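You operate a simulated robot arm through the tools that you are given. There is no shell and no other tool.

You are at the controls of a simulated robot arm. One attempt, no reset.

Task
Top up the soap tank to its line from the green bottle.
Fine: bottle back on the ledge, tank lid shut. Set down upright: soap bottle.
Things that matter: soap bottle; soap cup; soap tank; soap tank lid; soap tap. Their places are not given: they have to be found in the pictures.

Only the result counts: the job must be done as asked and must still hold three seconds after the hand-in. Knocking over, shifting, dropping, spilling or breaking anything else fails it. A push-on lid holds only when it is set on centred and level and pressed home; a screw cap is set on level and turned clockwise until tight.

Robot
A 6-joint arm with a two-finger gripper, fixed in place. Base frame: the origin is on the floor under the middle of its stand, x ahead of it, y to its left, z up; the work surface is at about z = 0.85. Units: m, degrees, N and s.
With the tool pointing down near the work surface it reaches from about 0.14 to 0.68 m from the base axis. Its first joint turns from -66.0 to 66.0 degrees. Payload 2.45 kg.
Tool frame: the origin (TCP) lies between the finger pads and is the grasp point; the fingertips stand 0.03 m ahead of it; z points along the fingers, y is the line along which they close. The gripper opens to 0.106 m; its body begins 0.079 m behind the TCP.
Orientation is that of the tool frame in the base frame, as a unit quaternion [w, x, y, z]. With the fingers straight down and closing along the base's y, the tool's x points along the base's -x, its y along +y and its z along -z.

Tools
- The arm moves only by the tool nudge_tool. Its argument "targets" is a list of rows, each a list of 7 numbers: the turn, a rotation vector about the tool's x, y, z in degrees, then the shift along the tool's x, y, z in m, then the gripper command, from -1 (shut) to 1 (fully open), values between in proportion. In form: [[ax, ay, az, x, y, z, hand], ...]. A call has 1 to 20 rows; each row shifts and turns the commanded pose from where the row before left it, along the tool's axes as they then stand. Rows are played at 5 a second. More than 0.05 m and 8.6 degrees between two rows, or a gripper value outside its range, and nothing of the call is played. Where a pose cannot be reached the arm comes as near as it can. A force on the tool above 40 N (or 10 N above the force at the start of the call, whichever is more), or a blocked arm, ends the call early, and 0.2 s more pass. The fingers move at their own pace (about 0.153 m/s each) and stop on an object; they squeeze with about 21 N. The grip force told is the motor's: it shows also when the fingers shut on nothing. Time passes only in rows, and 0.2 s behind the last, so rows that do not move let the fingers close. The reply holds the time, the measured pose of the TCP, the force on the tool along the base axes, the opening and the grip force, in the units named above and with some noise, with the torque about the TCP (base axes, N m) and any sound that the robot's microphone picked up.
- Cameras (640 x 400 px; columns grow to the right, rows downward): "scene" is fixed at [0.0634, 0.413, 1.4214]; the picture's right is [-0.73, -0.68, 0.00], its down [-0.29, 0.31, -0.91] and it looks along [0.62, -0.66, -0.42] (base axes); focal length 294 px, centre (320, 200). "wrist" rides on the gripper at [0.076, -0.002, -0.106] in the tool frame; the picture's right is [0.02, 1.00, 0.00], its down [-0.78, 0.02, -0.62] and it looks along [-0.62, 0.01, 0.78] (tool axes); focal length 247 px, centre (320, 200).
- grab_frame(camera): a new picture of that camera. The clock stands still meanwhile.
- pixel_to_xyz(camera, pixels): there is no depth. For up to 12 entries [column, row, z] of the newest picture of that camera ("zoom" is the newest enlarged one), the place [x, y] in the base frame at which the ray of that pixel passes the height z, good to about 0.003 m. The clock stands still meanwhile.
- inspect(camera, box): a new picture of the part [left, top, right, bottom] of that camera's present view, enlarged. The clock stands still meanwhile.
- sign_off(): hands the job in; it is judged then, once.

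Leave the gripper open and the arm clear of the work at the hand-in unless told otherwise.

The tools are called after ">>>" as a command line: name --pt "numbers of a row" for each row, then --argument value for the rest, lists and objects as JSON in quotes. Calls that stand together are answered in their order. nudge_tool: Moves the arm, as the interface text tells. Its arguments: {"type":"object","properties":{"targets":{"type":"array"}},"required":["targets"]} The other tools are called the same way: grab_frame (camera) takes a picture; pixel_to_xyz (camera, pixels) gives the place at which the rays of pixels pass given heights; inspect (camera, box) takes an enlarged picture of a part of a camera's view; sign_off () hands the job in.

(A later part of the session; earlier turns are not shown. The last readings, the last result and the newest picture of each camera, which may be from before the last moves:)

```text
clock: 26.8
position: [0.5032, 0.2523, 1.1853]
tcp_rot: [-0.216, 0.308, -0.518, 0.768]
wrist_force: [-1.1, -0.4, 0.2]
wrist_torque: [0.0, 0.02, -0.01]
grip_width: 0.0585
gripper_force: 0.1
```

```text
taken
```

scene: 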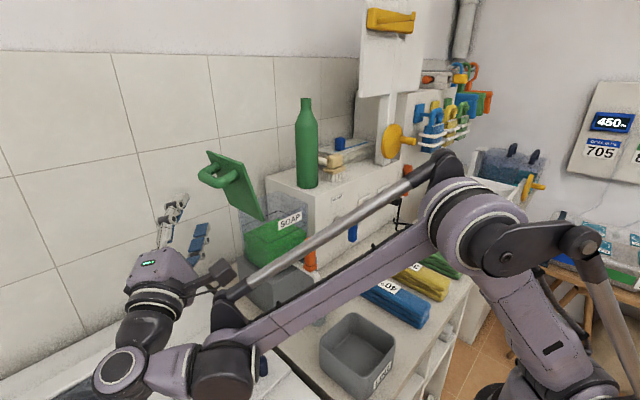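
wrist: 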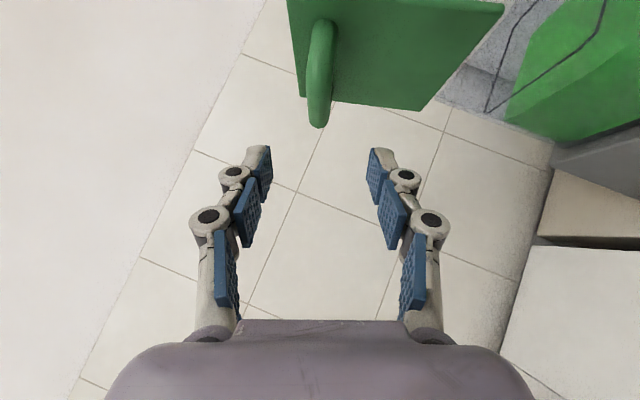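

The lid stays put. I move the hand back and up to free space, about (0.38, 0.20, 1.285).

>>> nudge_tool --pt "0 0 0 0.0289 -0.0147 -0.005 0.1" --pt "0 0 0 0.0289 -0.0147 -0.005 0.1" --pt "0 0 0 0.0289 -0.0147 -0.005 0.1" --pt "0 0 0 0.0289 -0.0147 -0.005 0.1" --pt "0 0 0 0.0289 -0.0147 -0.005 0.1" --pt "0 0 0 0 0 0 0.1"

```text
clock: 28.2
position: [0.3821, 0.202, 1.2869]
tcp_rot: [-0.215, 0.308, -0.519, 0.768]
wrist_force: [0.3, 0.4, 0.5]
wrist_torque: [0.0, -0.03, 0.01]
grip_width: 0.0581
gripper_force: 0.1
```

Now I undo the roll (112° about base x) in place in the free space.

>>> nudge_tool --pt "-5.657 0 5.657 0 0 0 0.1" --pt "-5.657 0 5.657 0 0 0 0.1" --pt "-5.657 0 5.657 0 0 0 0.1" --pt "-5.657 0 5.657 0 0 0 0.1" --pt "-5.657 0 5.657 0 0 0 0.1" --pt "-5.657 0 5.657 0 0 0 0.1" --pt "-5.657 0 5.657 0 0 0 0.1" --pt "-5.657 0 5.657 0 0 0 0.1" --pt "-5.657 0 5.657 0 0 0 0.1" --pt "-5.657 0 5.657 0 0 0 0.1" --pt "-5.657 0 5.657 0 0 0 0.1" --pt "-5.657 0 5.657 0 0 0 0.1" --pt "-5.657 0 5.657 0 0 0 0.1" --pt "-5.657 0 5.657 0 0 0 0.1" --pt "0 0 0 0 0 0 0.1"

>>> grab_frame --camera "scene"

```text
clock: 31.4
position: [0.3816, 0.2045, 1.2836]
tcp_rot: [0.39, 0.007, 0.921, 0.004]
wrist_force: [0.2, -0.4, 0.7]
wrist_torque: [0.0, -0.05, 0.0]
grip_width: 0.0582
gripper_force: 0.0
```

```text
taken
```

scene: 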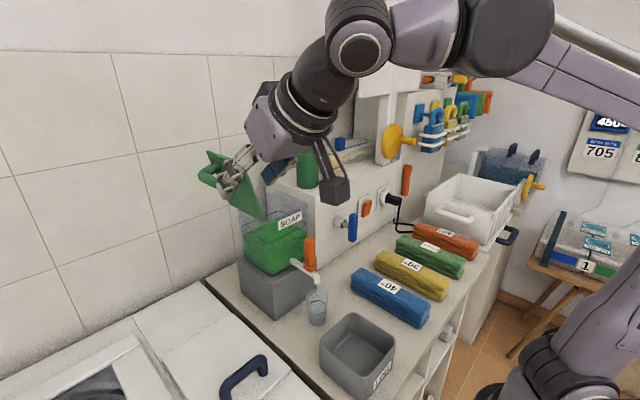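

The hand is level again (pitch 46°). I now sweep to y ≈ -0.149 while pitching the tool to horizontal, staying at x ≈ 0.38 in free space, and open the gripper to about 0.085.

>>> nudge_tool --pt "0 -4.4 0 0 -0.0354 0 0.1" --pt "0 -4.4 0 0 -0.0354 0 0.1" --pt "0 -4.4 0 0 -0.0354 0 0.1" --pt "0 -4.4 0 0 -0.0354 0 0.2" --pt "0 -4.4 0 0 -0.0354 0 0.3" --pt "0 -4.4 0 0 -0.0354 0 0.4" --pt "0 -4.4 0 0 -0.0354 0 0.5" --pt "0 -4.4 0 0 -0.0354 0 0.6" --pt "0 -4.4 0 0 -0.0354 0 0.6" --pt "0 -4.4 0 0 -0.0354 0 0.6" --pt "0 0 0 0 0 0 0.6"

>>> grab_frame --camera "wrist"

>>> grab_frame --camera "scene"

```text
clock: 33.8
position: [0.3795, -0.1496, 1.2798]
tcp_rot: [0.707, 0.007, 0.707, -0.001]
wrist_force: [0.3, 0.3, 0.2]
wrist_torque: [0.03, -0.01, 0.0]
grip_width: 0.0846
gripper_force: 0.1
```

```text
taken
```

wrist: 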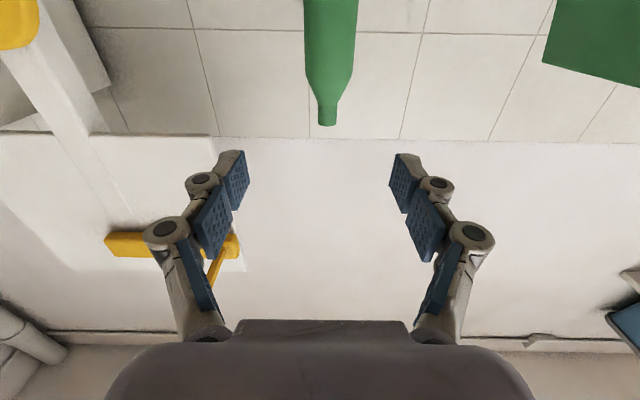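

```text
taken
```

scene: 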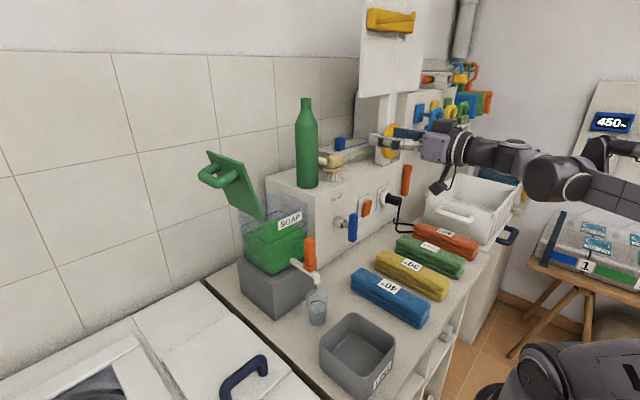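

The tool is horizontal, aimed at the bottle, which appears at columns 305–357. I measure the bottle's axis from this view and zoom on the tank now that the lid is open.

>>> pixel_to_xyz --camera "wrist" --pixels '[[318, 124, 1.341], [337, 124, 1.341], [327.5, 126, 1.341], [305, 60, 1.26], [357, 60, 1.26], [331, 60, 1.26]]'

>>> inspect --camera "wrist" --box '[270, 0, 400, 135]'

>>> inspect --camera "scene" --box '[220, 190, 330, 280]'

```text
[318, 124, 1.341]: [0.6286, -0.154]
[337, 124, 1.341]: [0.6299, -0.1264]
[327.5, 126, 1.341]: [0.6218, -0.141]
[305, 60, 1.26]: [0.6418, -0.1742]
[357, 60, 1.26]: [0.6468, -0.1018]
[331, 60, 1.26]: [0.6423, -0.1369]
```

```text
2.96 times, centred on (335, 68) of wrist
```

zoom: 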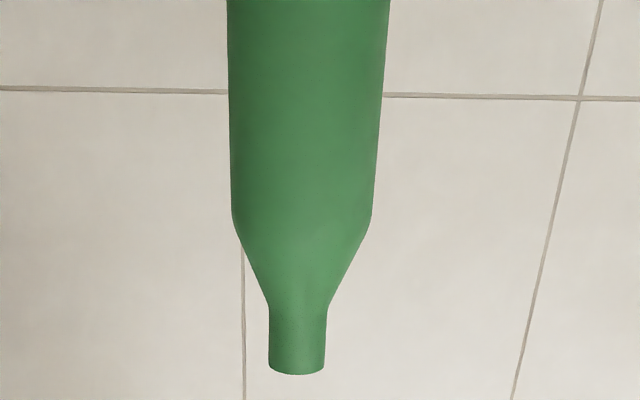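

```text
4.44 times, centred on (275, 235) of scene
```

zoom: 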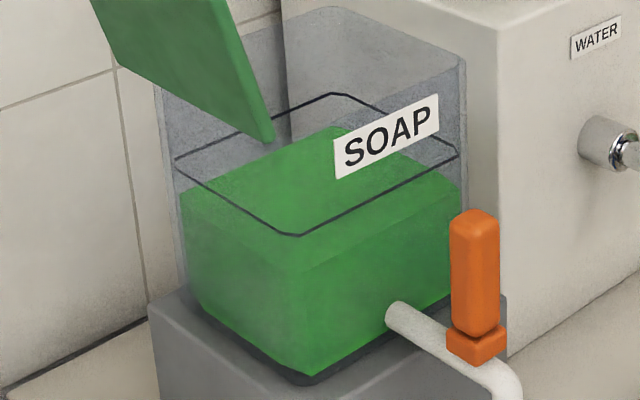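

From this view the bottle axis is near (0.632, -0.140). I advance to x ≈ 0.52 at z ≈ 1.228 and y ≈ -0.141, trimming the small roll/yaw error, then look again.

>>> nudge_tool --pt "-0.65 0 -0.49 0 0 0 0.6" --pt "0 0 0 0.0104 0.0017 0.028 0.6" --pt "0 0 0 0.0104 0.0017 0.028 0.6" --pt "0 0 0 0.0104 0.0017 0.028 0.6" --pt "0 0 0 0.0104 0.0017 0.028 0.6" --pt "0 0 0 0.0104 0.0017 0.028 0.6" --pt "0 0 0 0 0 0 0.6"

>>> grab_frame --camera "wrist"

>>> inspect --camera "scene" --box '[260, 80, 420, 200]'

```text
clock: 35.4
position: [0.5213, -0.1422, 1.23]
tcp_rot: [0.707, 0.0, 0.707, 0.0]
wrist_force: [-0.8, 0.1, 1.2]
wrist_torque: [0.02, 0.0, 0.03]
grip_width: 0.0847
gripper_force: 0.1
```

```text
taken
```

wrist: 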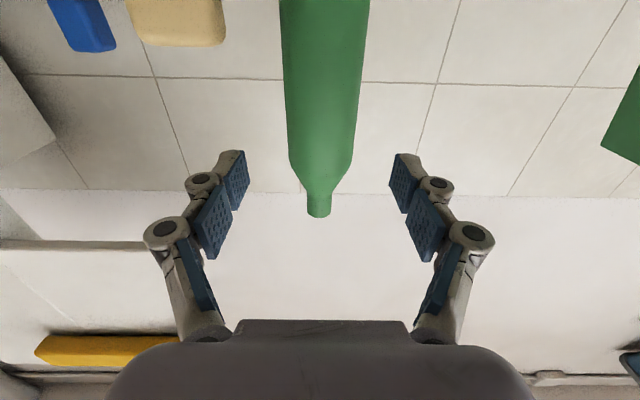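

```text
3.33 times, centred on (340, 140) of scene
```

zoom: 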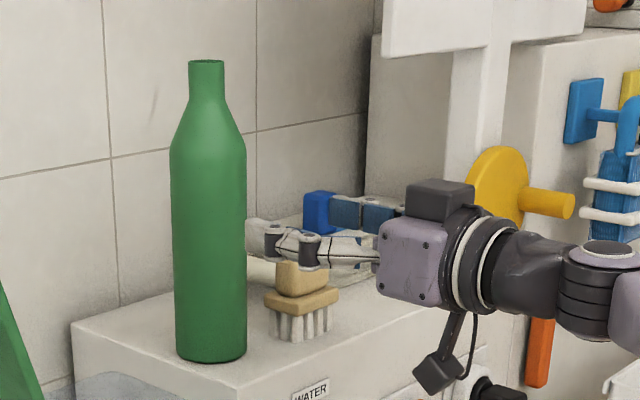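

The tool is exactly level. I measure the bottle's edges again from here.

>>> pixel_to_xyz --camera "wrist" --pixels '[[306.5, 208, 1.341], [331, 208, 1.341], [319, 217, 1.341], [319, 217, 1.335], [289, 150, 1.265], [354, 150, 1.265], [283, 60, 1.2], [366, 60, 1.2], [286, 110, 1.235], [360, 110, 1.235]]'

>>> inspect --camera "wrist" --box '[220, 0, 420, 230]'

```text
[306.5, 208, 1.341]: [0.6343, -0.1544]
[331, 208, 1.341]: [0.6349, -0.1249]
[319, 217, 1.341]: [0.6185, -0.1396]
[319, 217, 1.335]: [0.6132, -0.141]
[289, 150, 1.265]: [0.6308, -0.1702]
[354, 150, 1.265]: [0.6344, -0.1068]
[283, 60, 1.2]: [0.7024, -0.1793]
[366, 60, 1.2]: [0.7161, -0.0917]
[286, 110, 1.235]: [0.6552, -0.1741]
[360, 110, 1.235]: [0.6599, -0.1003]
```

```text
1.74 times, centred on (320, 115) of wrist
```

zoom: 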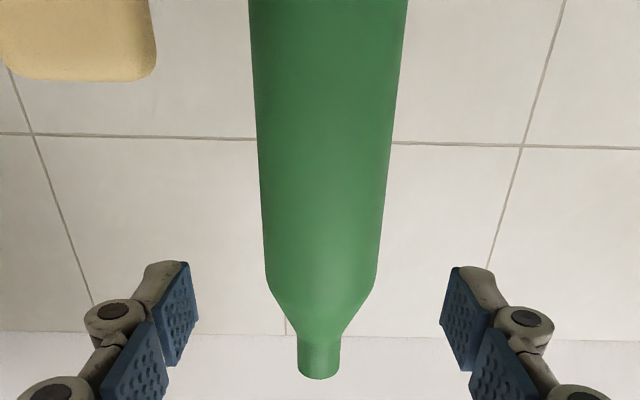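

The bottle axis is at (0.633, -0.139). I shift 3 mm in y and advance until the TCP is on the axis.

>>> nudge_tool --pt "0 0 0 0.001 0.003 0.01 0.6" --pt "0 0 0 0 0 0.025 0.6" --pt "0 0 0 0 0 0.025 0.6" --pt "0 0 0 0 0 0.025 0.6" --pt "0 0 0 0 0 0.025 0.6" --pt "0 0 0 0 0 0 0.6"

>>> grab_frame --camera "wrist"

>>> inspect --camera "scene" --box '[260, 80, 420, 200]'

```text
clock: 36.8
position: [0.6297, -0.1409, 1.2279]
tcp_rot: [0.707, 0.0, 0.707, 0.0]
wrist_force: [-0.2, -0.2, -0.2]
wrist_torque: [0.0, 0.0, 0.0]
grip_width: 0.0848
gripper_force: 0.0
```

```text
taken
```

wrist: 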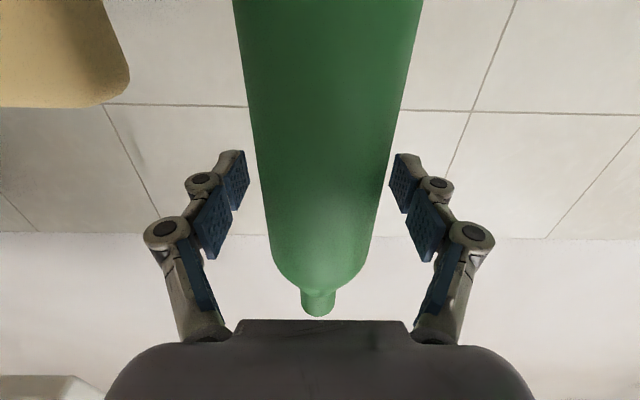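

```text
3.33 times, centred on (340, 140) of scene
```

zoom: 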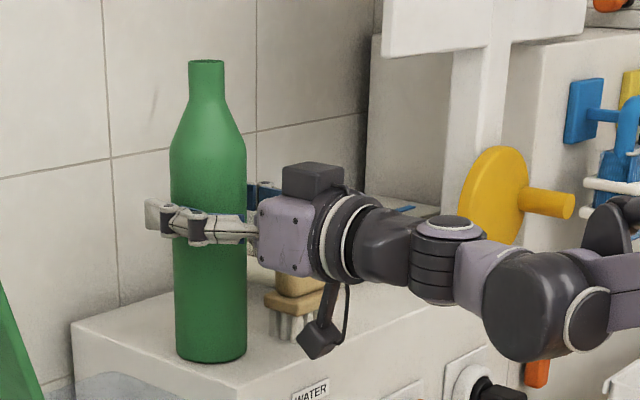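

The bottle is centred between the pads (258–383 against 248–391). I close the gripper.

>>> nudge_tool --pt "0 0 0 0 0 0.003 0.6" --pt "0 0 0 0 0 0 0.3" --pt "0 0 0 0 0 0 -0.2" --pt "0 0 0 0 0 0 -1" --pt "0 0 0 0 0 0 -1" --pt "0 0 0 0 0 0 -1"

```text
clock: 38.2
position: [0.6319, -0.14, 1.2267]
tcp_rot: [0.707, -0.001, 0.708, 0.001]
wrist_force: [2.2, 0.9, 3.5]
wrist_torque: [0.0, -0.33, 0.05]
grip_width: 0.0598
gripper_force: 21.2
```

Held (59.8 mm, firm). I lift 2 cm straight up and weigh it.

>>> nudge_tool --pt "0 0 0 -0.01 0 0 -1" --pt "0 0 0 -0.01 0 0 -1" --pt "0 0 0 0 0 0 -1"

>>> inspect --camera "scene" --box '[260, 80, 420, 200]'

```text
clock: 39.0
position: [0.632, -0.1389, 1.2485]
tcp_rot: [0.707, 0.0, 0.707, 0.0]
wrist_force: [0.1, -0.6, -5.8]
wrist_torque: [-0.01, -0.04, 0.03]
grip_width: 0.0595
gripper_force: 20.7
```

```text
3.33 times, centred on (340, 140) of scene
```

zoom: 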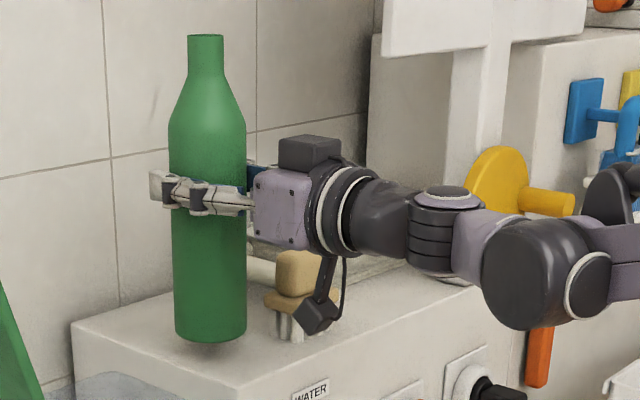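

The bottle weighs about 5.8 N (so nearly full). The tilting plan: stand in front of the tank (x ≈ 0.49, y ≈ 0.03) and pitch the hand from horizontal toward down, which tips the bottle toward +x over the tank, clear of the ledge. First lift to z ≈ 1.30 and retreat to x ≈ 0.49.

>>> nudge_tool --pt "0 0 0 -0.017 0 0 -1" --pt "0 0 0 -0.017 0 0 -1" --pt "0 0 0 -0.017 0 0 -1" --pt "0 0 0 0 0 -0.02 -1" --pt "0 0 0 0 0 -0.025 -1" --pt "0 0 0 0 0 -0.025 -1" --pt "0 0 0 0 0 -0.025 -1" --pt "0 0 0 0 0 -0.025 -1" --pt "0 0 0 0 0 -0.02 -1" --pt "0 0 0 0 0 0 -1"

```text
clock: 41.2
position: [0.4913, -0.1387, 1.2985]
tcp_rot: [0.706, -0.001, 0.708, 0.0]
wrist_force: [-0.7, 0.7, -4.7]
wrist_torque: [0.03, -0.02, 0.05]
grip_width: 0.0604
gripper_force: 20.4
```

Bottle held, at (0.491, -0.139, 1.2985). Now I slide sideways to y ≈ 0.030 in front of the tank.

>>> nudge_tool --pt "0 0 0 0 0.018 0 -1" --pt "0 0 0 0 0.025 0 -1" --pt "0 0 0 0 0.025 0 -1" --pt "0 0 0 0 0.025 0 -1" --pt "0 0 0 0 0.025 0 -1" --pt "0 0 0 0 0.025 0 -1" --pt "0 0 0 0 0.018 0 -1" --pt "0 0 0 0 0.008 0 -1" --pt "0 0 0 0 0 0 -1"

>>> grab_frame --camera "scene"

>>> grab_frame --camera "wrist"

```text
clock: 43.2
position: [0.4906, 0.0296, 1.2986]
tcp_rot: [0.706, -0.001, 0.708, 0.0]
wrist_force: [-0.4, -0.3, -5.8]
wrist_torque: [-0.01, -0.01, 0.0]
grip_width: 0.06
gripper_force: 21.2
```

```text
taken
```

scene: 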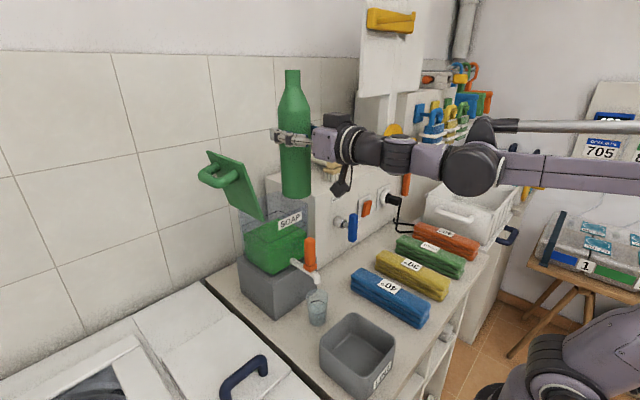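

```text
taken
```

wrist: 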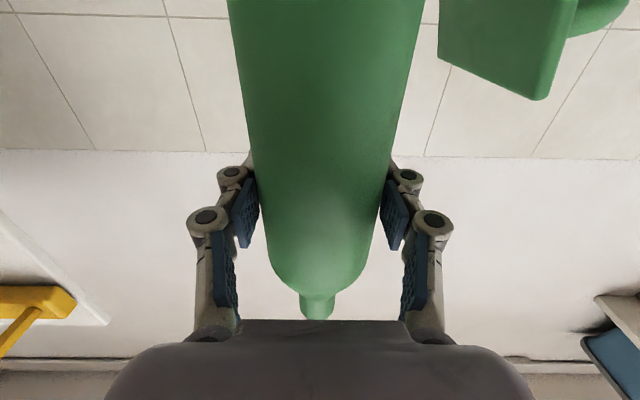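

The bottle is upright in front of and above the tank opening (y = 0.030). I begin tilting: 24° in three slow rows, holding the TCP in place.

>>> nudge_tool --pt "0 6 0 0 0 0 -1" --pt "0 6 0 0 0 0 -1" --pt "0 6 0 0 0 0 -1" --pt "0 6 0 0 0 0 -1" --pt "0 0 0 0 0 0 -1"

>>> grab_frame --camera "scene"

```text
clock: 44.4
position: [0.4904, 0.034, 1.2999]
tcp_rot: [0.544, 0.001, 0.839, -0.003]
wrist_force: [0.1, 0.8, -4.9]
wrist_torque: [0.01, -0.13, -0.02]
grip_width: 0.0604
gripper_force: 21.4
```

```text
taken
```

scene: 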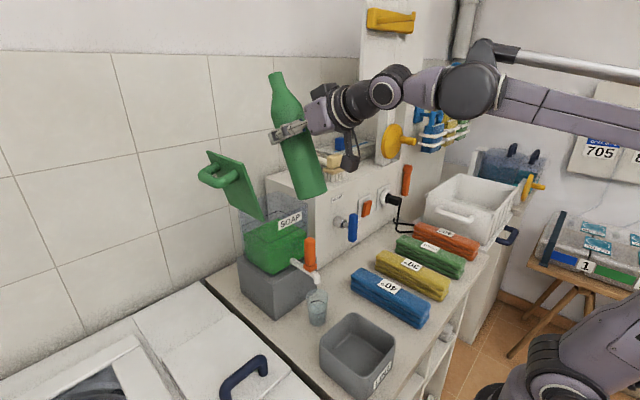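

Tilted 24°, nothing flowing yet as far as I see. I lower the bottle 6.5 cm, keeping its base clear above the orange lever (top z ≈ 1.07).

>>> nudge_tool --pt "0 0 0 0.0198 -0.001 0.0088 -1" --pt "0 0 0 0.0198 -0.001 0.0088 -1" --pt "0 0 0 0.0198 -0.001 0.0088 -1" --pt "0 0 0 0 0 0 -1"

>>> inspect --camera "scene" --box '[220, 80, 380, 280]'

```text
clock: 45.4
position: [0.4892, 0.0338, 1.2352]
tcp_rot: [0.544, 0.001, 0.839, -0.003]
wrist_force: [-0.8, -0.4, -5.4]
wrist_torque: [-0.02, -0.08, 0.0]
grip_width: 0.0598
gripper_force: 21.4
out of reach, approached as far as the arm can: row 1
```

```text
2.00 times, centred on (300, 180) of scene
```

zoom: 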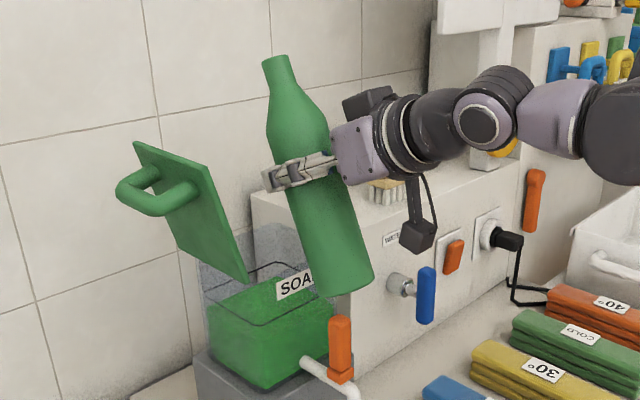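

Position is as wanted (0.489, 0.034, 1.235). I tilt another 12° to 36°, then lower and look for flow.

>>> nudge_tool --pt "0 6 0 0 -0.001 0 -1" --pt "0 6 0 0 -0.001 0 -1" --pt "0 0 0 0 0 0 -1"

>>> inspect --camera "scene" --box '[220, 80, 380, 280]'

```text
clock: 46.2
position: [0.4856, 0.058, 1.2351]
tcp_rot: [0.454, 0.001, 0.891, -0.005]
wrist_force: [0.5, 0.4, -5.4]
wrist_torque: [0.01, -0.12, 0.01]
grip_width: 0.0601
gripper_force: 21.2
out of reach, approached as far as the arm can: row 1, 2
```

```text
2.00 times, centred on (300, 180) of scene
```

zoom: 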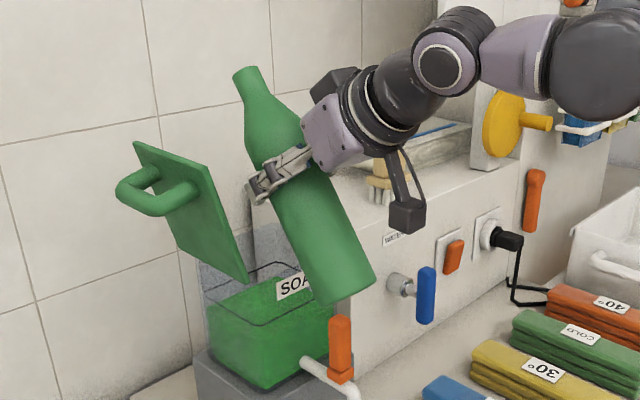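

The hand drifted sideways to y = 0.058 (a wrist singularity, likely). No soap flows yet. I shift back toward y ≈ 0.03 in small steps and watch whether it follows.

>>> nudge_tool --pt "0 0 0 0 -0.009 0 -1" --pt "0 0 0 0 -0.009 0 -1" --pt "0 0 0 0 -0.009 0 -1" --pt "0 0 0 0 0 0 -1"

>>> grab_frame --camera "scene"

```text
clock: 47.2
position: [0.4853, 0.0583, 1.2348]
tcp_rot: [0.455, 0.002, 0.891, -0.005]
wrist_force: [-0.4, 0.4, -4.2]
wrist_torque: [0.02, -0.11, 0.0]
grip_width: 0.0601
gripper_force: 21.0
out of reach, approached as far as the arm can: row 1, 2, 3
```

```text
taken
```

scene: 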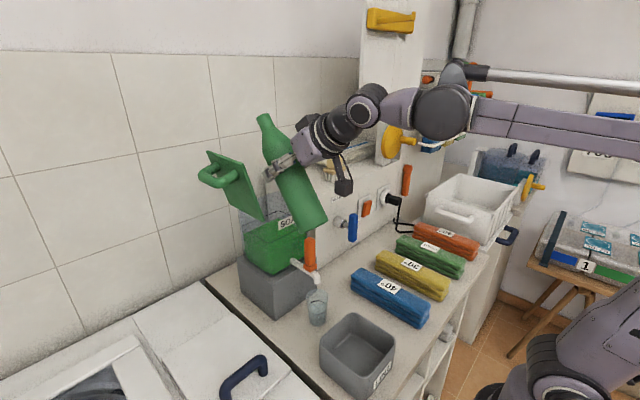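

The sideways shift is not followed: the wrist roll joint seems to sit at its stop because the wrist crossed its straight position while sliding sideways with the tool level. I undo it: raise 4 cm, pitch back to level, then slide back to the right (−y) side.

>>> nudge_tool --pt "0 0 0 -0.0162 0 -0.0118 -1" --pt "0 0 0 -0.0162 0 -0.0118 -1" --pt "0 -6 0 0 0 0 -1" --pt "0 -6 0 0 0 0 -1" --pt "0 -6 0 0 0 0 -1" --pt "0 -6 0 0 0 0 -1" --pt "0 -6 0 0 0 0 -1" --pt "0 -6 0 0 0 0 -1" --pt "0 0 0 0 0 0 -1"

```text
clock: 49.2
position: [0.4829, 0.0607, 1.2746]
tcp_rot: [0.706, -0.002, 0.708, 0.001]
wrist_force: [-0.4, 0.7, -5.6]
wrist_torque: [-0.04, 0.0, -0.02]
grip_width: 0.0601
gripper_force: 21.1
out of reach, approached as far as the arm can: row 1
```

Level again. Now slide to y ≈ -0.10 with the bottle upright, slightly raising.

>>> nudge_tool --pt "0 0 0 -0.003 -0.015 0 -1" --pt "0 0 0 -0.003 -0.02 0 -1" --pt "0 0 0 -0.003 -0.02 0 -1" --pt "0 0 0 -0.003 -0.02 0 -1" --pt "0 0 0 -0.003 -0.02 0 -1" --pt "0 0 0 -0.003 -0.02 0 -1" --pt "0 0 0 0 -0.02 0 -1" --pt "0 0 0 0 -0.02 0 -1" --pt "0 0 0 0 -0.01 0 -1" --pt "0 0 0 0 0 0 -1"

```text
clock: 51.4
position: [0.4857, -0.1031, 1.2932]
tcp_rot: [0.706, 0.0, 0.708, 0.0]
wrist_force: [-0.2, -0.3, -4.7]
wrist_torque: [0.01, -0.02, 0.02]
grip_width: 0.0607
gripper_force: 20.7
```

All followed. Here I tilt the bottle 30° (no flow was seen at 36°) and check that y holds.

>>> nudge_tool --pt "0 6 0 0 0 0 -1" --pt "0 6 0 0 0 0 -1" --pt "0 6 0 0 0 0 -1" --pt "0 6 0 0 0 0 -1" --pt "0 6 0 0 0 0 -1" --pt "0 0 0 0 0 0 -1"

>>> grab_frame --camera "scene"

```text
clock: 52.8
position: [0.485, -0.1038, 1.2937]
tcp_rot: [0.499, -0.001, 0.867, 0.0]
wrist_force: [0.2, 0.6, -5.9]
wrist_torque: [0.01, -0.12, -0.04]
grip_width: 0.0606
gripper_force: 20.8
```

```text
taken
```

scene: 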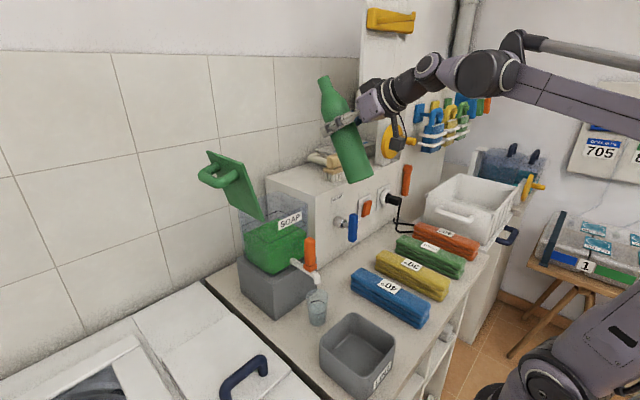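

Tilt is clean now (y holds at -0.104). I slide with the 30° tilt to y ≈ 0.030 in front of the tank.

>>> nudge_tool --pt "0 0 0 0 0.014 0 -1" --pt "0 0 0 0 0.02 0 -1" --pt "0 0 0 0 0.02 0 -1" --pt "0 0 0 0 0.02 0 -1" --pt "0 0 0 0 0.02 0 -1" --pt "0 0 0 0 0.02 0 -1" --pt "0 0 0 0 0.014 0 -1" --pt "0 0 0 0 0.006 0 -1" --pt "0 0 0 0 0 0 -1"

>>> grab_frame --camera "scene"

```text
clock: 54.8
position: [0.486, 0.0294, 1.2908]
tcp_rot: [0.499, -0.001, 0.866, 0.001]
wrist_force: [0.6, -0.4, -4.8]
wrist_torque: [0.02, -0.11, -0.01]
grip_width: 0.0595
gripper_force: 21.3
```

```text
taken
```

scene: 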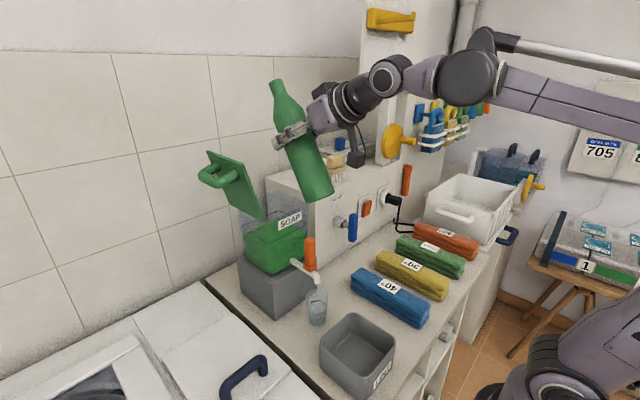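

In place with 30° tilt. I lower 7 cm, still clear of the lever.

>>> nudge_tool --pt "0 0 0 0.0148 0 0.0094 -1" --pt "0 0 0 0.0148 0 0.0094 -1" --pt "0 0 0 0.0148 0 0.0094 -1" --pt "0 0 0 0.0148 0 0.0094 -1" --pt "0 0 0 0 0 0 -1"

>>> inspect --camera "scene" --box '[220, 80, 380, 280]'

```text
clock: 56.0
position: [0.4886, 0.0304, 1.2219]
tcp_rot: [0.499, -0.001, 0.867, 0.0]
wrist_force: [0.1, 0.3, -5.1]
wrist_torque: [0.01, -0.09, 0.01]
grip_width: 0.0594
gripper_force: 21.2
```

```text
2.00 times, centred on (300, 180) of scene
```

zoom: 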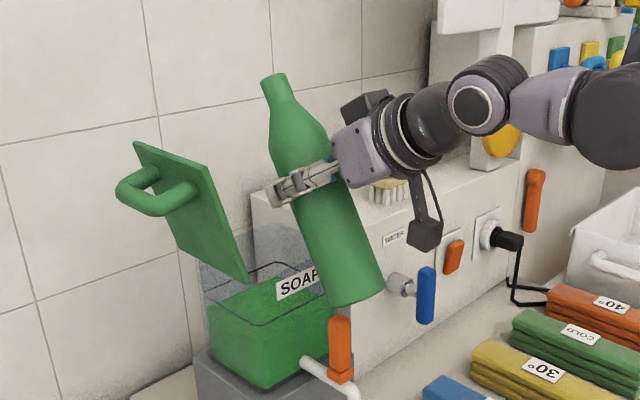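

Next I tilt to 45° while lowering so that the lip comes over the tank (lip near x 0.56, z 1.235), then check for flow.

>>> nudge_tool --pt "0 5 0 0.0194 0 0.0048 -1" --pt "0 5 0 0.019 0 0.0065 -1" --pt "0 5 0 0.0183 0 0.0081 -1" --pt "0 0 0 0 0 0 -1"

>>> inspect --camera "scene" --box '[220, 80, 380, 280]'

```text
clock: 57.0
position: [0.4709, 0.0279, 1.1632]
tcp_rot: [0.381, -0.001, 0.924, 0.0]
wrist_force: [0.5, -0.7, -5.7]
wrist_torque: [0.0, -0.14, -0.03]
grip_width: 0.0594
gripper_force: 21.2
```

```text
2.00 times, centred on (300, 180) of scene
```

zoom: 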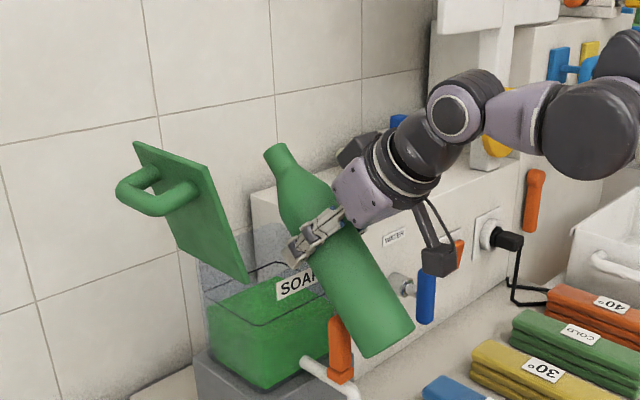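

No flow at 45°. I tilt in two 5° steps to 55°, keeping the lip over the tank, and look again.

>>> nudge_tool --pt "0 5 0 0.0054 0.001 0.0005 -1" --pt "0 0 0 0 0 0 -1"

>>> inspect --camera "scene" --box '[220, 110, 380, 280]'

```text
clock: 57.6
position: [0.4673, 0.0311, 1.1594]
tcp_rot: [0.342, -0.001, 0.94, 0.001]
wrist_force: [-0.4, 0.1, -5.4]
wrist_torque: [0.0, -0.17, -0.01]
grip_width: 0.0592
gripper_force: 21.2
```

```text
2.35 times, centred on (300, 195) of scene
```

zoom: 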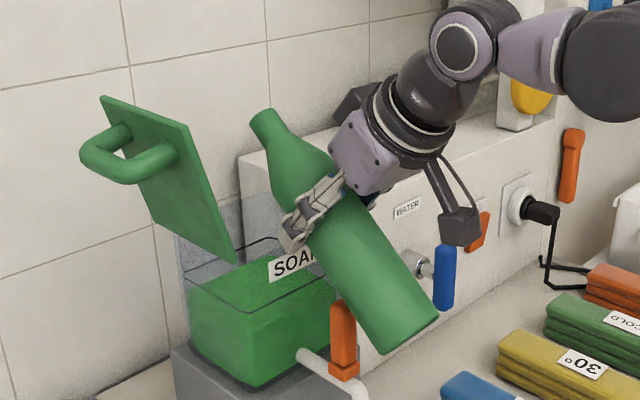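

Still no flow at 50°. On to 55°.

>>> nudge_tool --pt "0 5 0 0.0053 0 0.001 -1" --pt "0 0 0 0 0 0 -1"

>>> inspect --camera "scene" --box '[220, 110, 380, 280]'

```text
clock: 58.2
position: [0.4634, 0.0301, 1.1562]
tcp_rot: [0.3, 0.0, 0.954, 0.0]
wrist_force: [0.6, -0.4, -5.7]
wrist_torque: [-0.02, -0.16, 0.02]
grip_width: 0.0593
gripper_force: 21.3
```

```text
2.35 times, centred on (300, 195) of scene
```

zoom: 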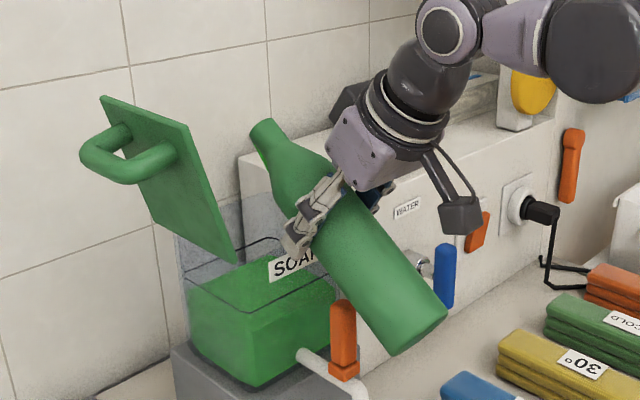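

A thin light-green sliver shows near (262,155) of the zoom, below the neck. I look closer at the lip and the tank.

>>> inspect --camera "scene" --box '[250, 130, 320, 200]'

>>> inspect --camera "scene" --box '[230, 190, 320, 260]'

```text
5.71 times, centred on (285, 165) of scene
```

zoom: 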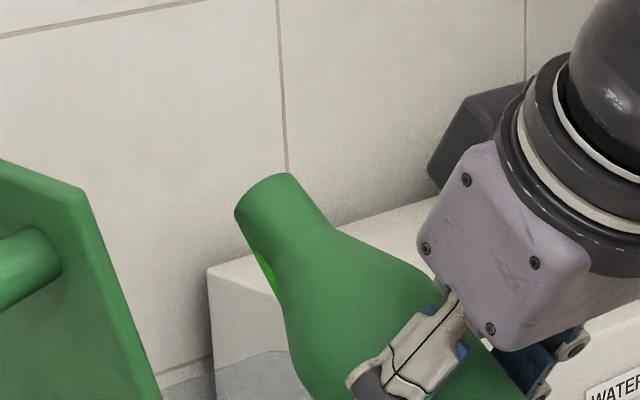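

```text
5.71 times, centred on (275, 225) of scene
```

zoom: 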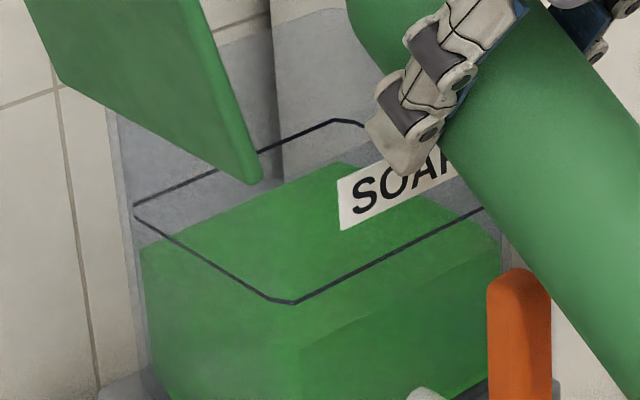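

A small bright green bit appears under the neck: the flow may be just starting. I hold 0.2 s and look again.

>>> nudge_tool --pt "0 0 0 0 0 0 -1"

>>> inspect --camera "scene" --box '[230, 130, 320, 260]'

>>> inspect --camera "wrist" --box '[200, 150, 440, 330]'

```text
clock: 58.6
position: [0.4646, 0.0307, 1.155]
tcp_rot: [0.3, -0.001, 0.954, 0.001]
wrist_force: [-1.0, 0.3, -5.3]
wrist_torque: [0.0, -0.18, 0.03]
grip_width: 0.0596
gripper_force: 21.1
```

```text
3.08 times, centred on (275, 195) of scene
```

zoom: 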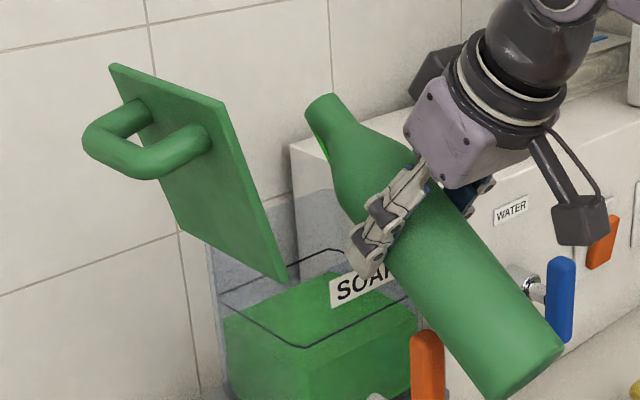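

```text
2.22 times, centred on (320, 240) of wrist
```

zoom: 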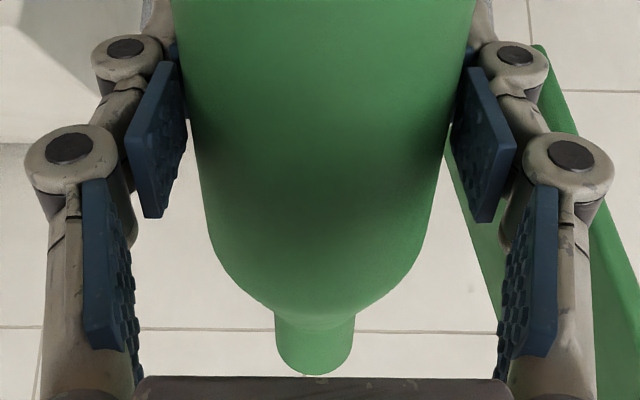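

The lip sits where intended (over the tank at x ≈ 0.564, z ≈ 1.216), no falling stream yet. I tilt 3° more and hold.

>>> nudge_tool --pt "0 3 0 0.0015 0 -0.0005 -1" --pt "0 0 0 0 0 0 -1"

>>> inspect --camera "scene" --box '[230, 130, 320, 260]'

```text
clock: 59.2
position: [0.4631, 0.0314, 1.1553]
tcp_rot: [0.276, -0.002, 0.961, 0.001]
wrist_force: [-1.1, -0.3, -5.3]
wrist_torque: [-0.01, -0.17, 0.0]
grip_width: 0.0598
gripper_force: 21.4
```

```text
3.08 times, centred on (275, 195) of scene
```

zoom: 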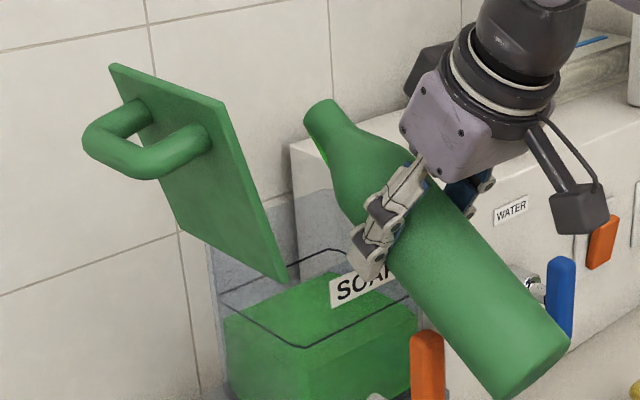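

Nothing falls yet at 58°. Another 3°.

>>> nudge_tool --pt "0 3 0 0.0015 0 -0.0005 -1" --pt "0 0 0 0 0 0 -1"

>>> inspect --camera "scene" --box '[230, 130, 320, 260]'

```text
clock: 59.8
position: [0.4613, 0.03, 1.1561]
tcp_rot: [0.249, -0.001, 0.968, 0.0]
wrist_force: [0.4, 0.6, -5.1]
wrist_torque: [0.0, -0.15, 0.03]
grip_width: 0.0596
gripper_force: 20.9
```

```text
3.08 times, centred on (275, 195) of scene
```

zoom: 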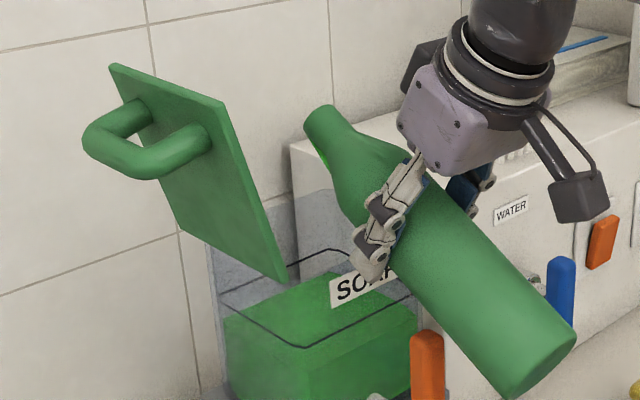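

Still none at 61°. Continue with 3° steps, two at a time with a hold.

>>> nudge_tool --pt "0 3 0 0.001 0 -0.0005 -1" --pt "0 0 0 0 0 0 -1"

>>> inspect --camera "scene" --box '[230, 130, 320, 260]'

```text
clock: 60.4
position: [0.4593, 0.0304, 1.1552]
tcp_rot: [0.224, -0.001, 0.975, 0.0]
wrist_force: [-0.2, 0.1, -4.8]
wrist_torque: [-0.02, -0.17, 0.0]
grip_width: 0.0595
gripper_force: 21.2
```

```text
3.08 times, centred on (275, 195) of scene
```

zoom: 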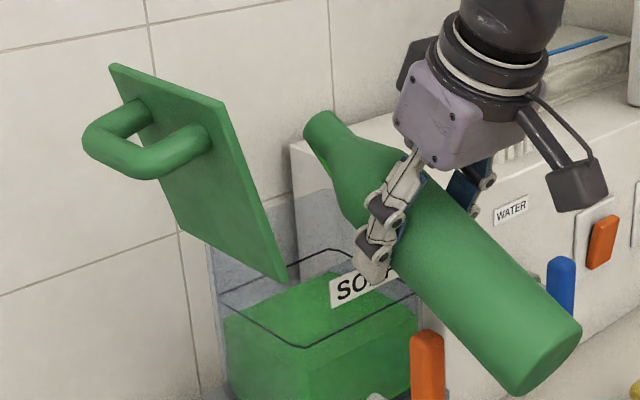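

No flow at 64°. Continue to 67°.

>>> nudge_tool --pt "0 3 0 0.0005 0 -0.0005 -1" --pt "0 0 0 0 0 0 -1"

>>> inspect --camera "scene" --box '[230, 130, 320, 260]'

```text
clock: 61.0
position: [0.4597, 0.03, 1.1559]
tcp_rot: [0.198, -0.001, 0.98, 0.001]
wrist_force: [0.4, 0.0, -5.2]
wrist_torque: [-0.01, -0.22, 0.01]
grip_width: 0.0597
gripper_force: 20.4
```

```text
3.08 times, centred on (275, 195) of scene
```

zoom: 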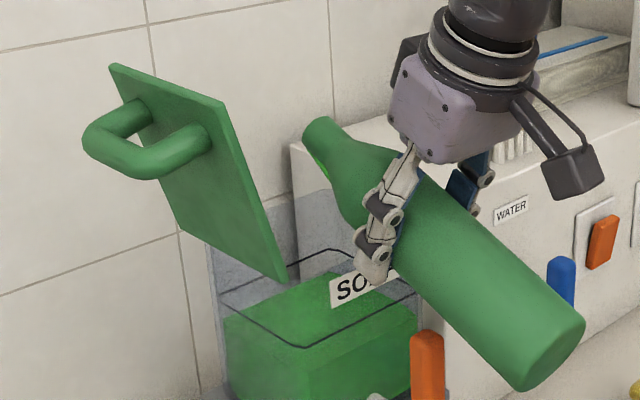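

No stream at 67°. On to 70°.

>>> nudge_tool --pt "0 3 0 0.0005 0 -0.0005 -1" --pt "0 0 0 0 0 0 -1"

>>> inspect --camera "scene" --box '[230, 130, 320, 260]'

```text
clock: 61.6
position: [0.4592, 0.0298, 1.1567]
tcp_rot: [0.173, -0.001, 0.985, 0.0]
wrist_force: [0.2, -0.4, -5.2]
wrist_torque: [0.0, -0.18, 0.0]
grip_width: 0.0597
gripper_force: 21.5
```

```text
3.08 times, centred on (275, 195) of scene
```

zoom: 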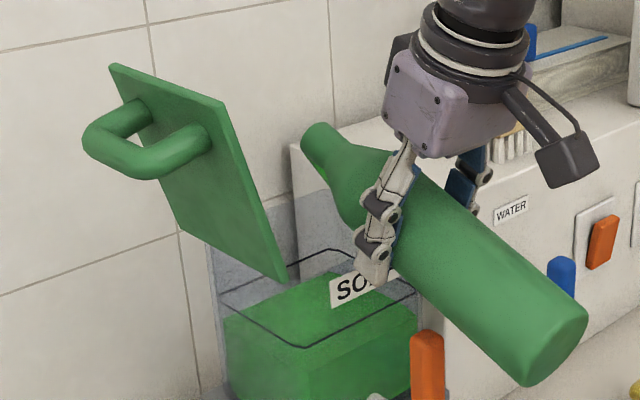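

No stream at 70°. On to 73°.

>>> nudge_tool --pt "0 3 0 0.0 0 0 -1" --pt "0 0 0 0 0 0 -1"

>>> inspect --camera "scene" --box '[230, 130, 320, 260]'

```text
clock: 62.2
position: [0.4603, 0.0299, 1.1558]
tcp_rot: [0.147, -0.002, 0.989, 0.001]
wrist_force: [-0.4, -0.8, -5.5]
wrist_torque: [0.02, -0.19, -0.01]
grip_width: 0.0594
gripper_force: 21.4
```

```text
3.08 times, centred on (275, 195) of scene
```

zoom: 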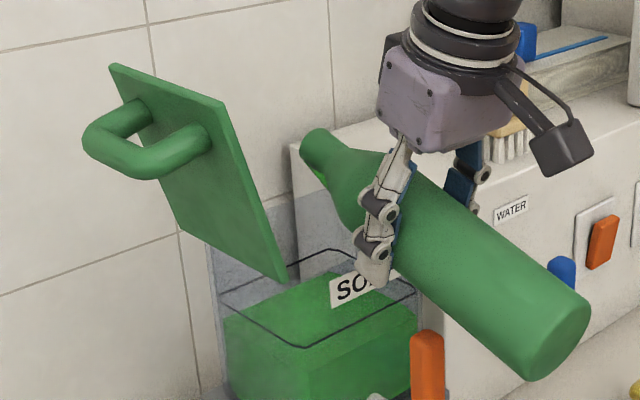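

Nothing at 73°. On to 76°.

>>> nudge_tool --pt "0 3 0 0.001 0 0 -1" --pt "0 0 0 0 0 0 -1"

>>> inspect --camera "scene" --box '[230, 130, 320, 260]'

```text
clock: 62.8
position: [0.4575, 0.0309, 1.1564]
tcp_rot: [0.121, -0.001, 0.993, 0.0]
wrist_force: [0.0, 0.8, -5.0]
wrist_torque: [-0.01, -0.21, -0.01]
grip_width: 0.0593
gripper_force: 20.9
```

```text
3.08 times, centred on (275, 195) of scene
```

zoom: 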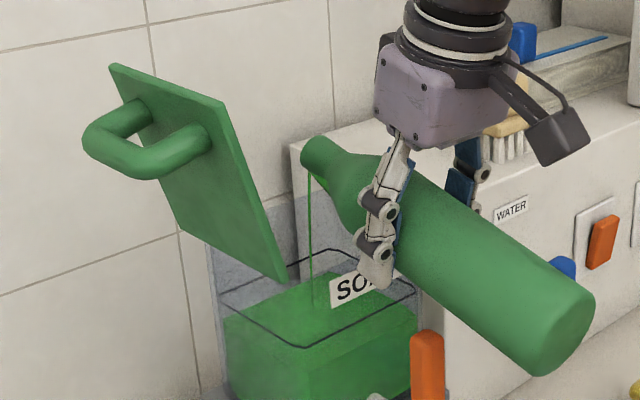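

A thin stream now falls from the lip into the tank at 76°. I check where it lands (scene ≈ (272,229) at the liquid's height) and measure the level.

>>> pixel_to_xyz --camera "scene" --pixels '[[272.3, 229, 1.04], [272.3, 229, 1.05]]'

>>> nudge_tool --pt "0 0 0 0 0 0 -1" --pt "0 0 0 0 0 0 -1" --pt "0 0 0 0 0 0 -1"

>>> inspect --camera "scene" --box '[230, 190, 320, 260]'

```text
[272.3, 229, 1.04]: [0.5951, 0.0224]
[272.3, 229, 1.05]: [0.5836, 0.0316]
```

```text
clock: 63.6
position: [0.4561, 0.031, 1.1549]
tcp_rot: [0.121, -0.002, 0.993, 0.0]
wrist_force: [-1.1, 0.1, -5.0]
wrist_torque: [-0.01, -0.19, 0.0]
grip_width: 0.0597
gripper_force: 20.8
```

```text
5.71 times, centred on (275, 225) of scene
```

zoom: 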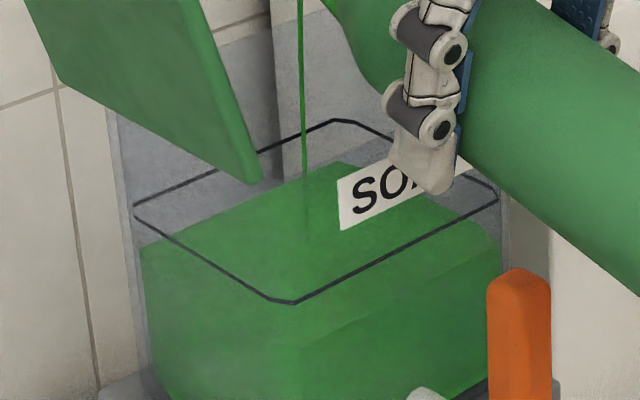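

The stream lands near (0.585, 0.03), the tank's middle. The level still sits about 2 cm (≈ 35–43 zoom px at the corners) below the line. I hold 2 s.

>>> nudge_tool --pt "0 0 0 0 0 0 -1" --pt "0 0 0 0 0 0 -1" --pt "0 0 0 0 0 0 -1" --pt "0 0 0 0 0 0 -1" --pt "0 0 0 0 0 0 -1" --pt "0 0 0 0 0 0 -1" --pt "0 0 0 0 0 0 -1" --pt "0 0 0 0 0 0 -1"

>>> inspect --camera "scene" --box '[230, 190, 320, 260]'

>>> inspect --camera "scene" --box '[230, 130, 320, 260]'

```text
clock: 65.4
position: [0.458, 0.0311, 1.155]
tcp_rot: [0.121, -0.001, 0.993, -0.001]
wrist_force: [-0.4, -0.7, -5.3]
wrist_torque: [-0.02, -0.16, 0.0]
grip_width: 0.0595
gripper_force: 21.0
```

```text
5.71 times, centred on (275, 225) of scene
```

zoom: 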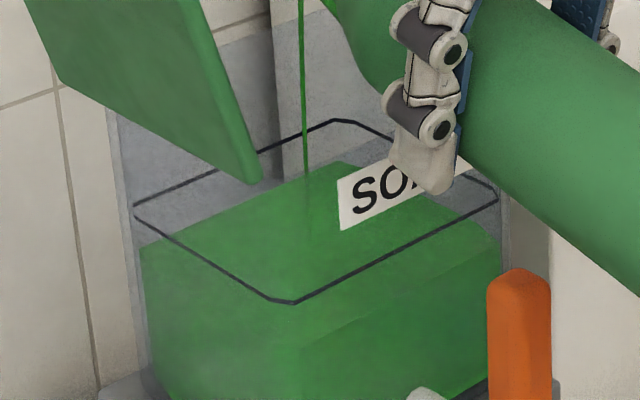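

```text
3.08 times, centred on (275, 195) of scene
```

zoom: 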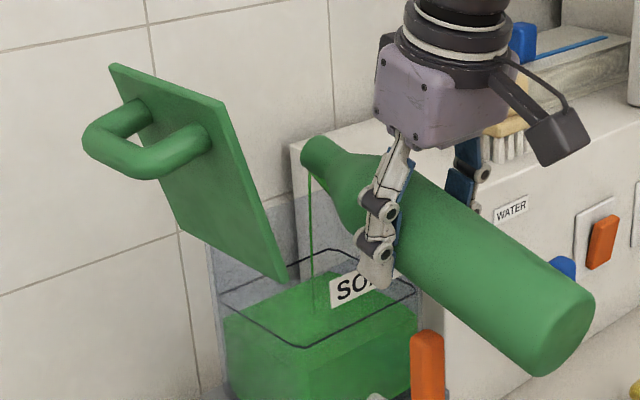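

A thin, steady stream with hardly any rise. I tilt 3° more (79°) and hold 2 s.

>>> nudge_tool --pt "0 3 0 0.0 0 0 -1" --pt "0 0 0 0 0 0 -1" --pt "0 0 0 0 0 0 -1" --pt "0 0 0 0 0 0 -1" --pt "0 0 0 0 0 0 -1" --pt "0 0 0 0 0 0 -1" --pt "0 0 0 0 0 0 -1" --pt "0 0 0 0 0 0 -1" --pt "0 0 0 0 0 0 -1"

>>> inspect --camera "scene" --box '[230, 190, 320, 260]'

>>> inspect --camera "scene" --box '[230, 130, 320, 260]'

```text
clock: 67.4
position: [0.4581, 0.0296, 1.1546]
tcp_rot: [0.095, -0.001, 0.995, 0.0]
wrist_force: [0.0, 0.2, -5.2]
wrist_torque: [0.0, -0.21, 0.01]
grip_width: 0.0596
gripper_force: 20.8
```

```text
5.71 times, centred on (275, 225) of scene
```

zoom: 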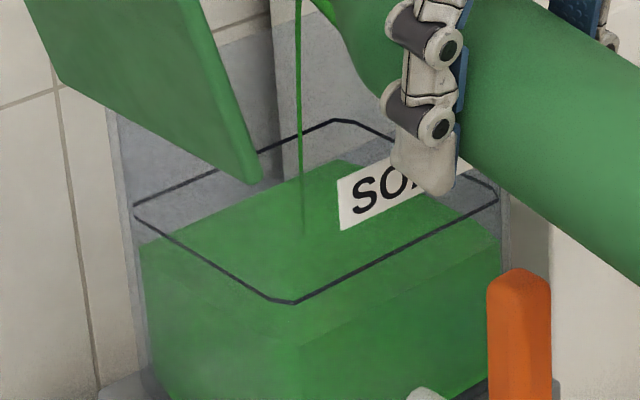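

```text
3.08 times, centred on (275, 195) of scene
```

zoom: 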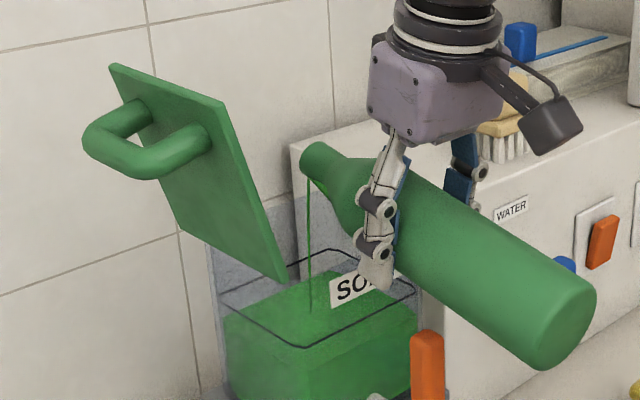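

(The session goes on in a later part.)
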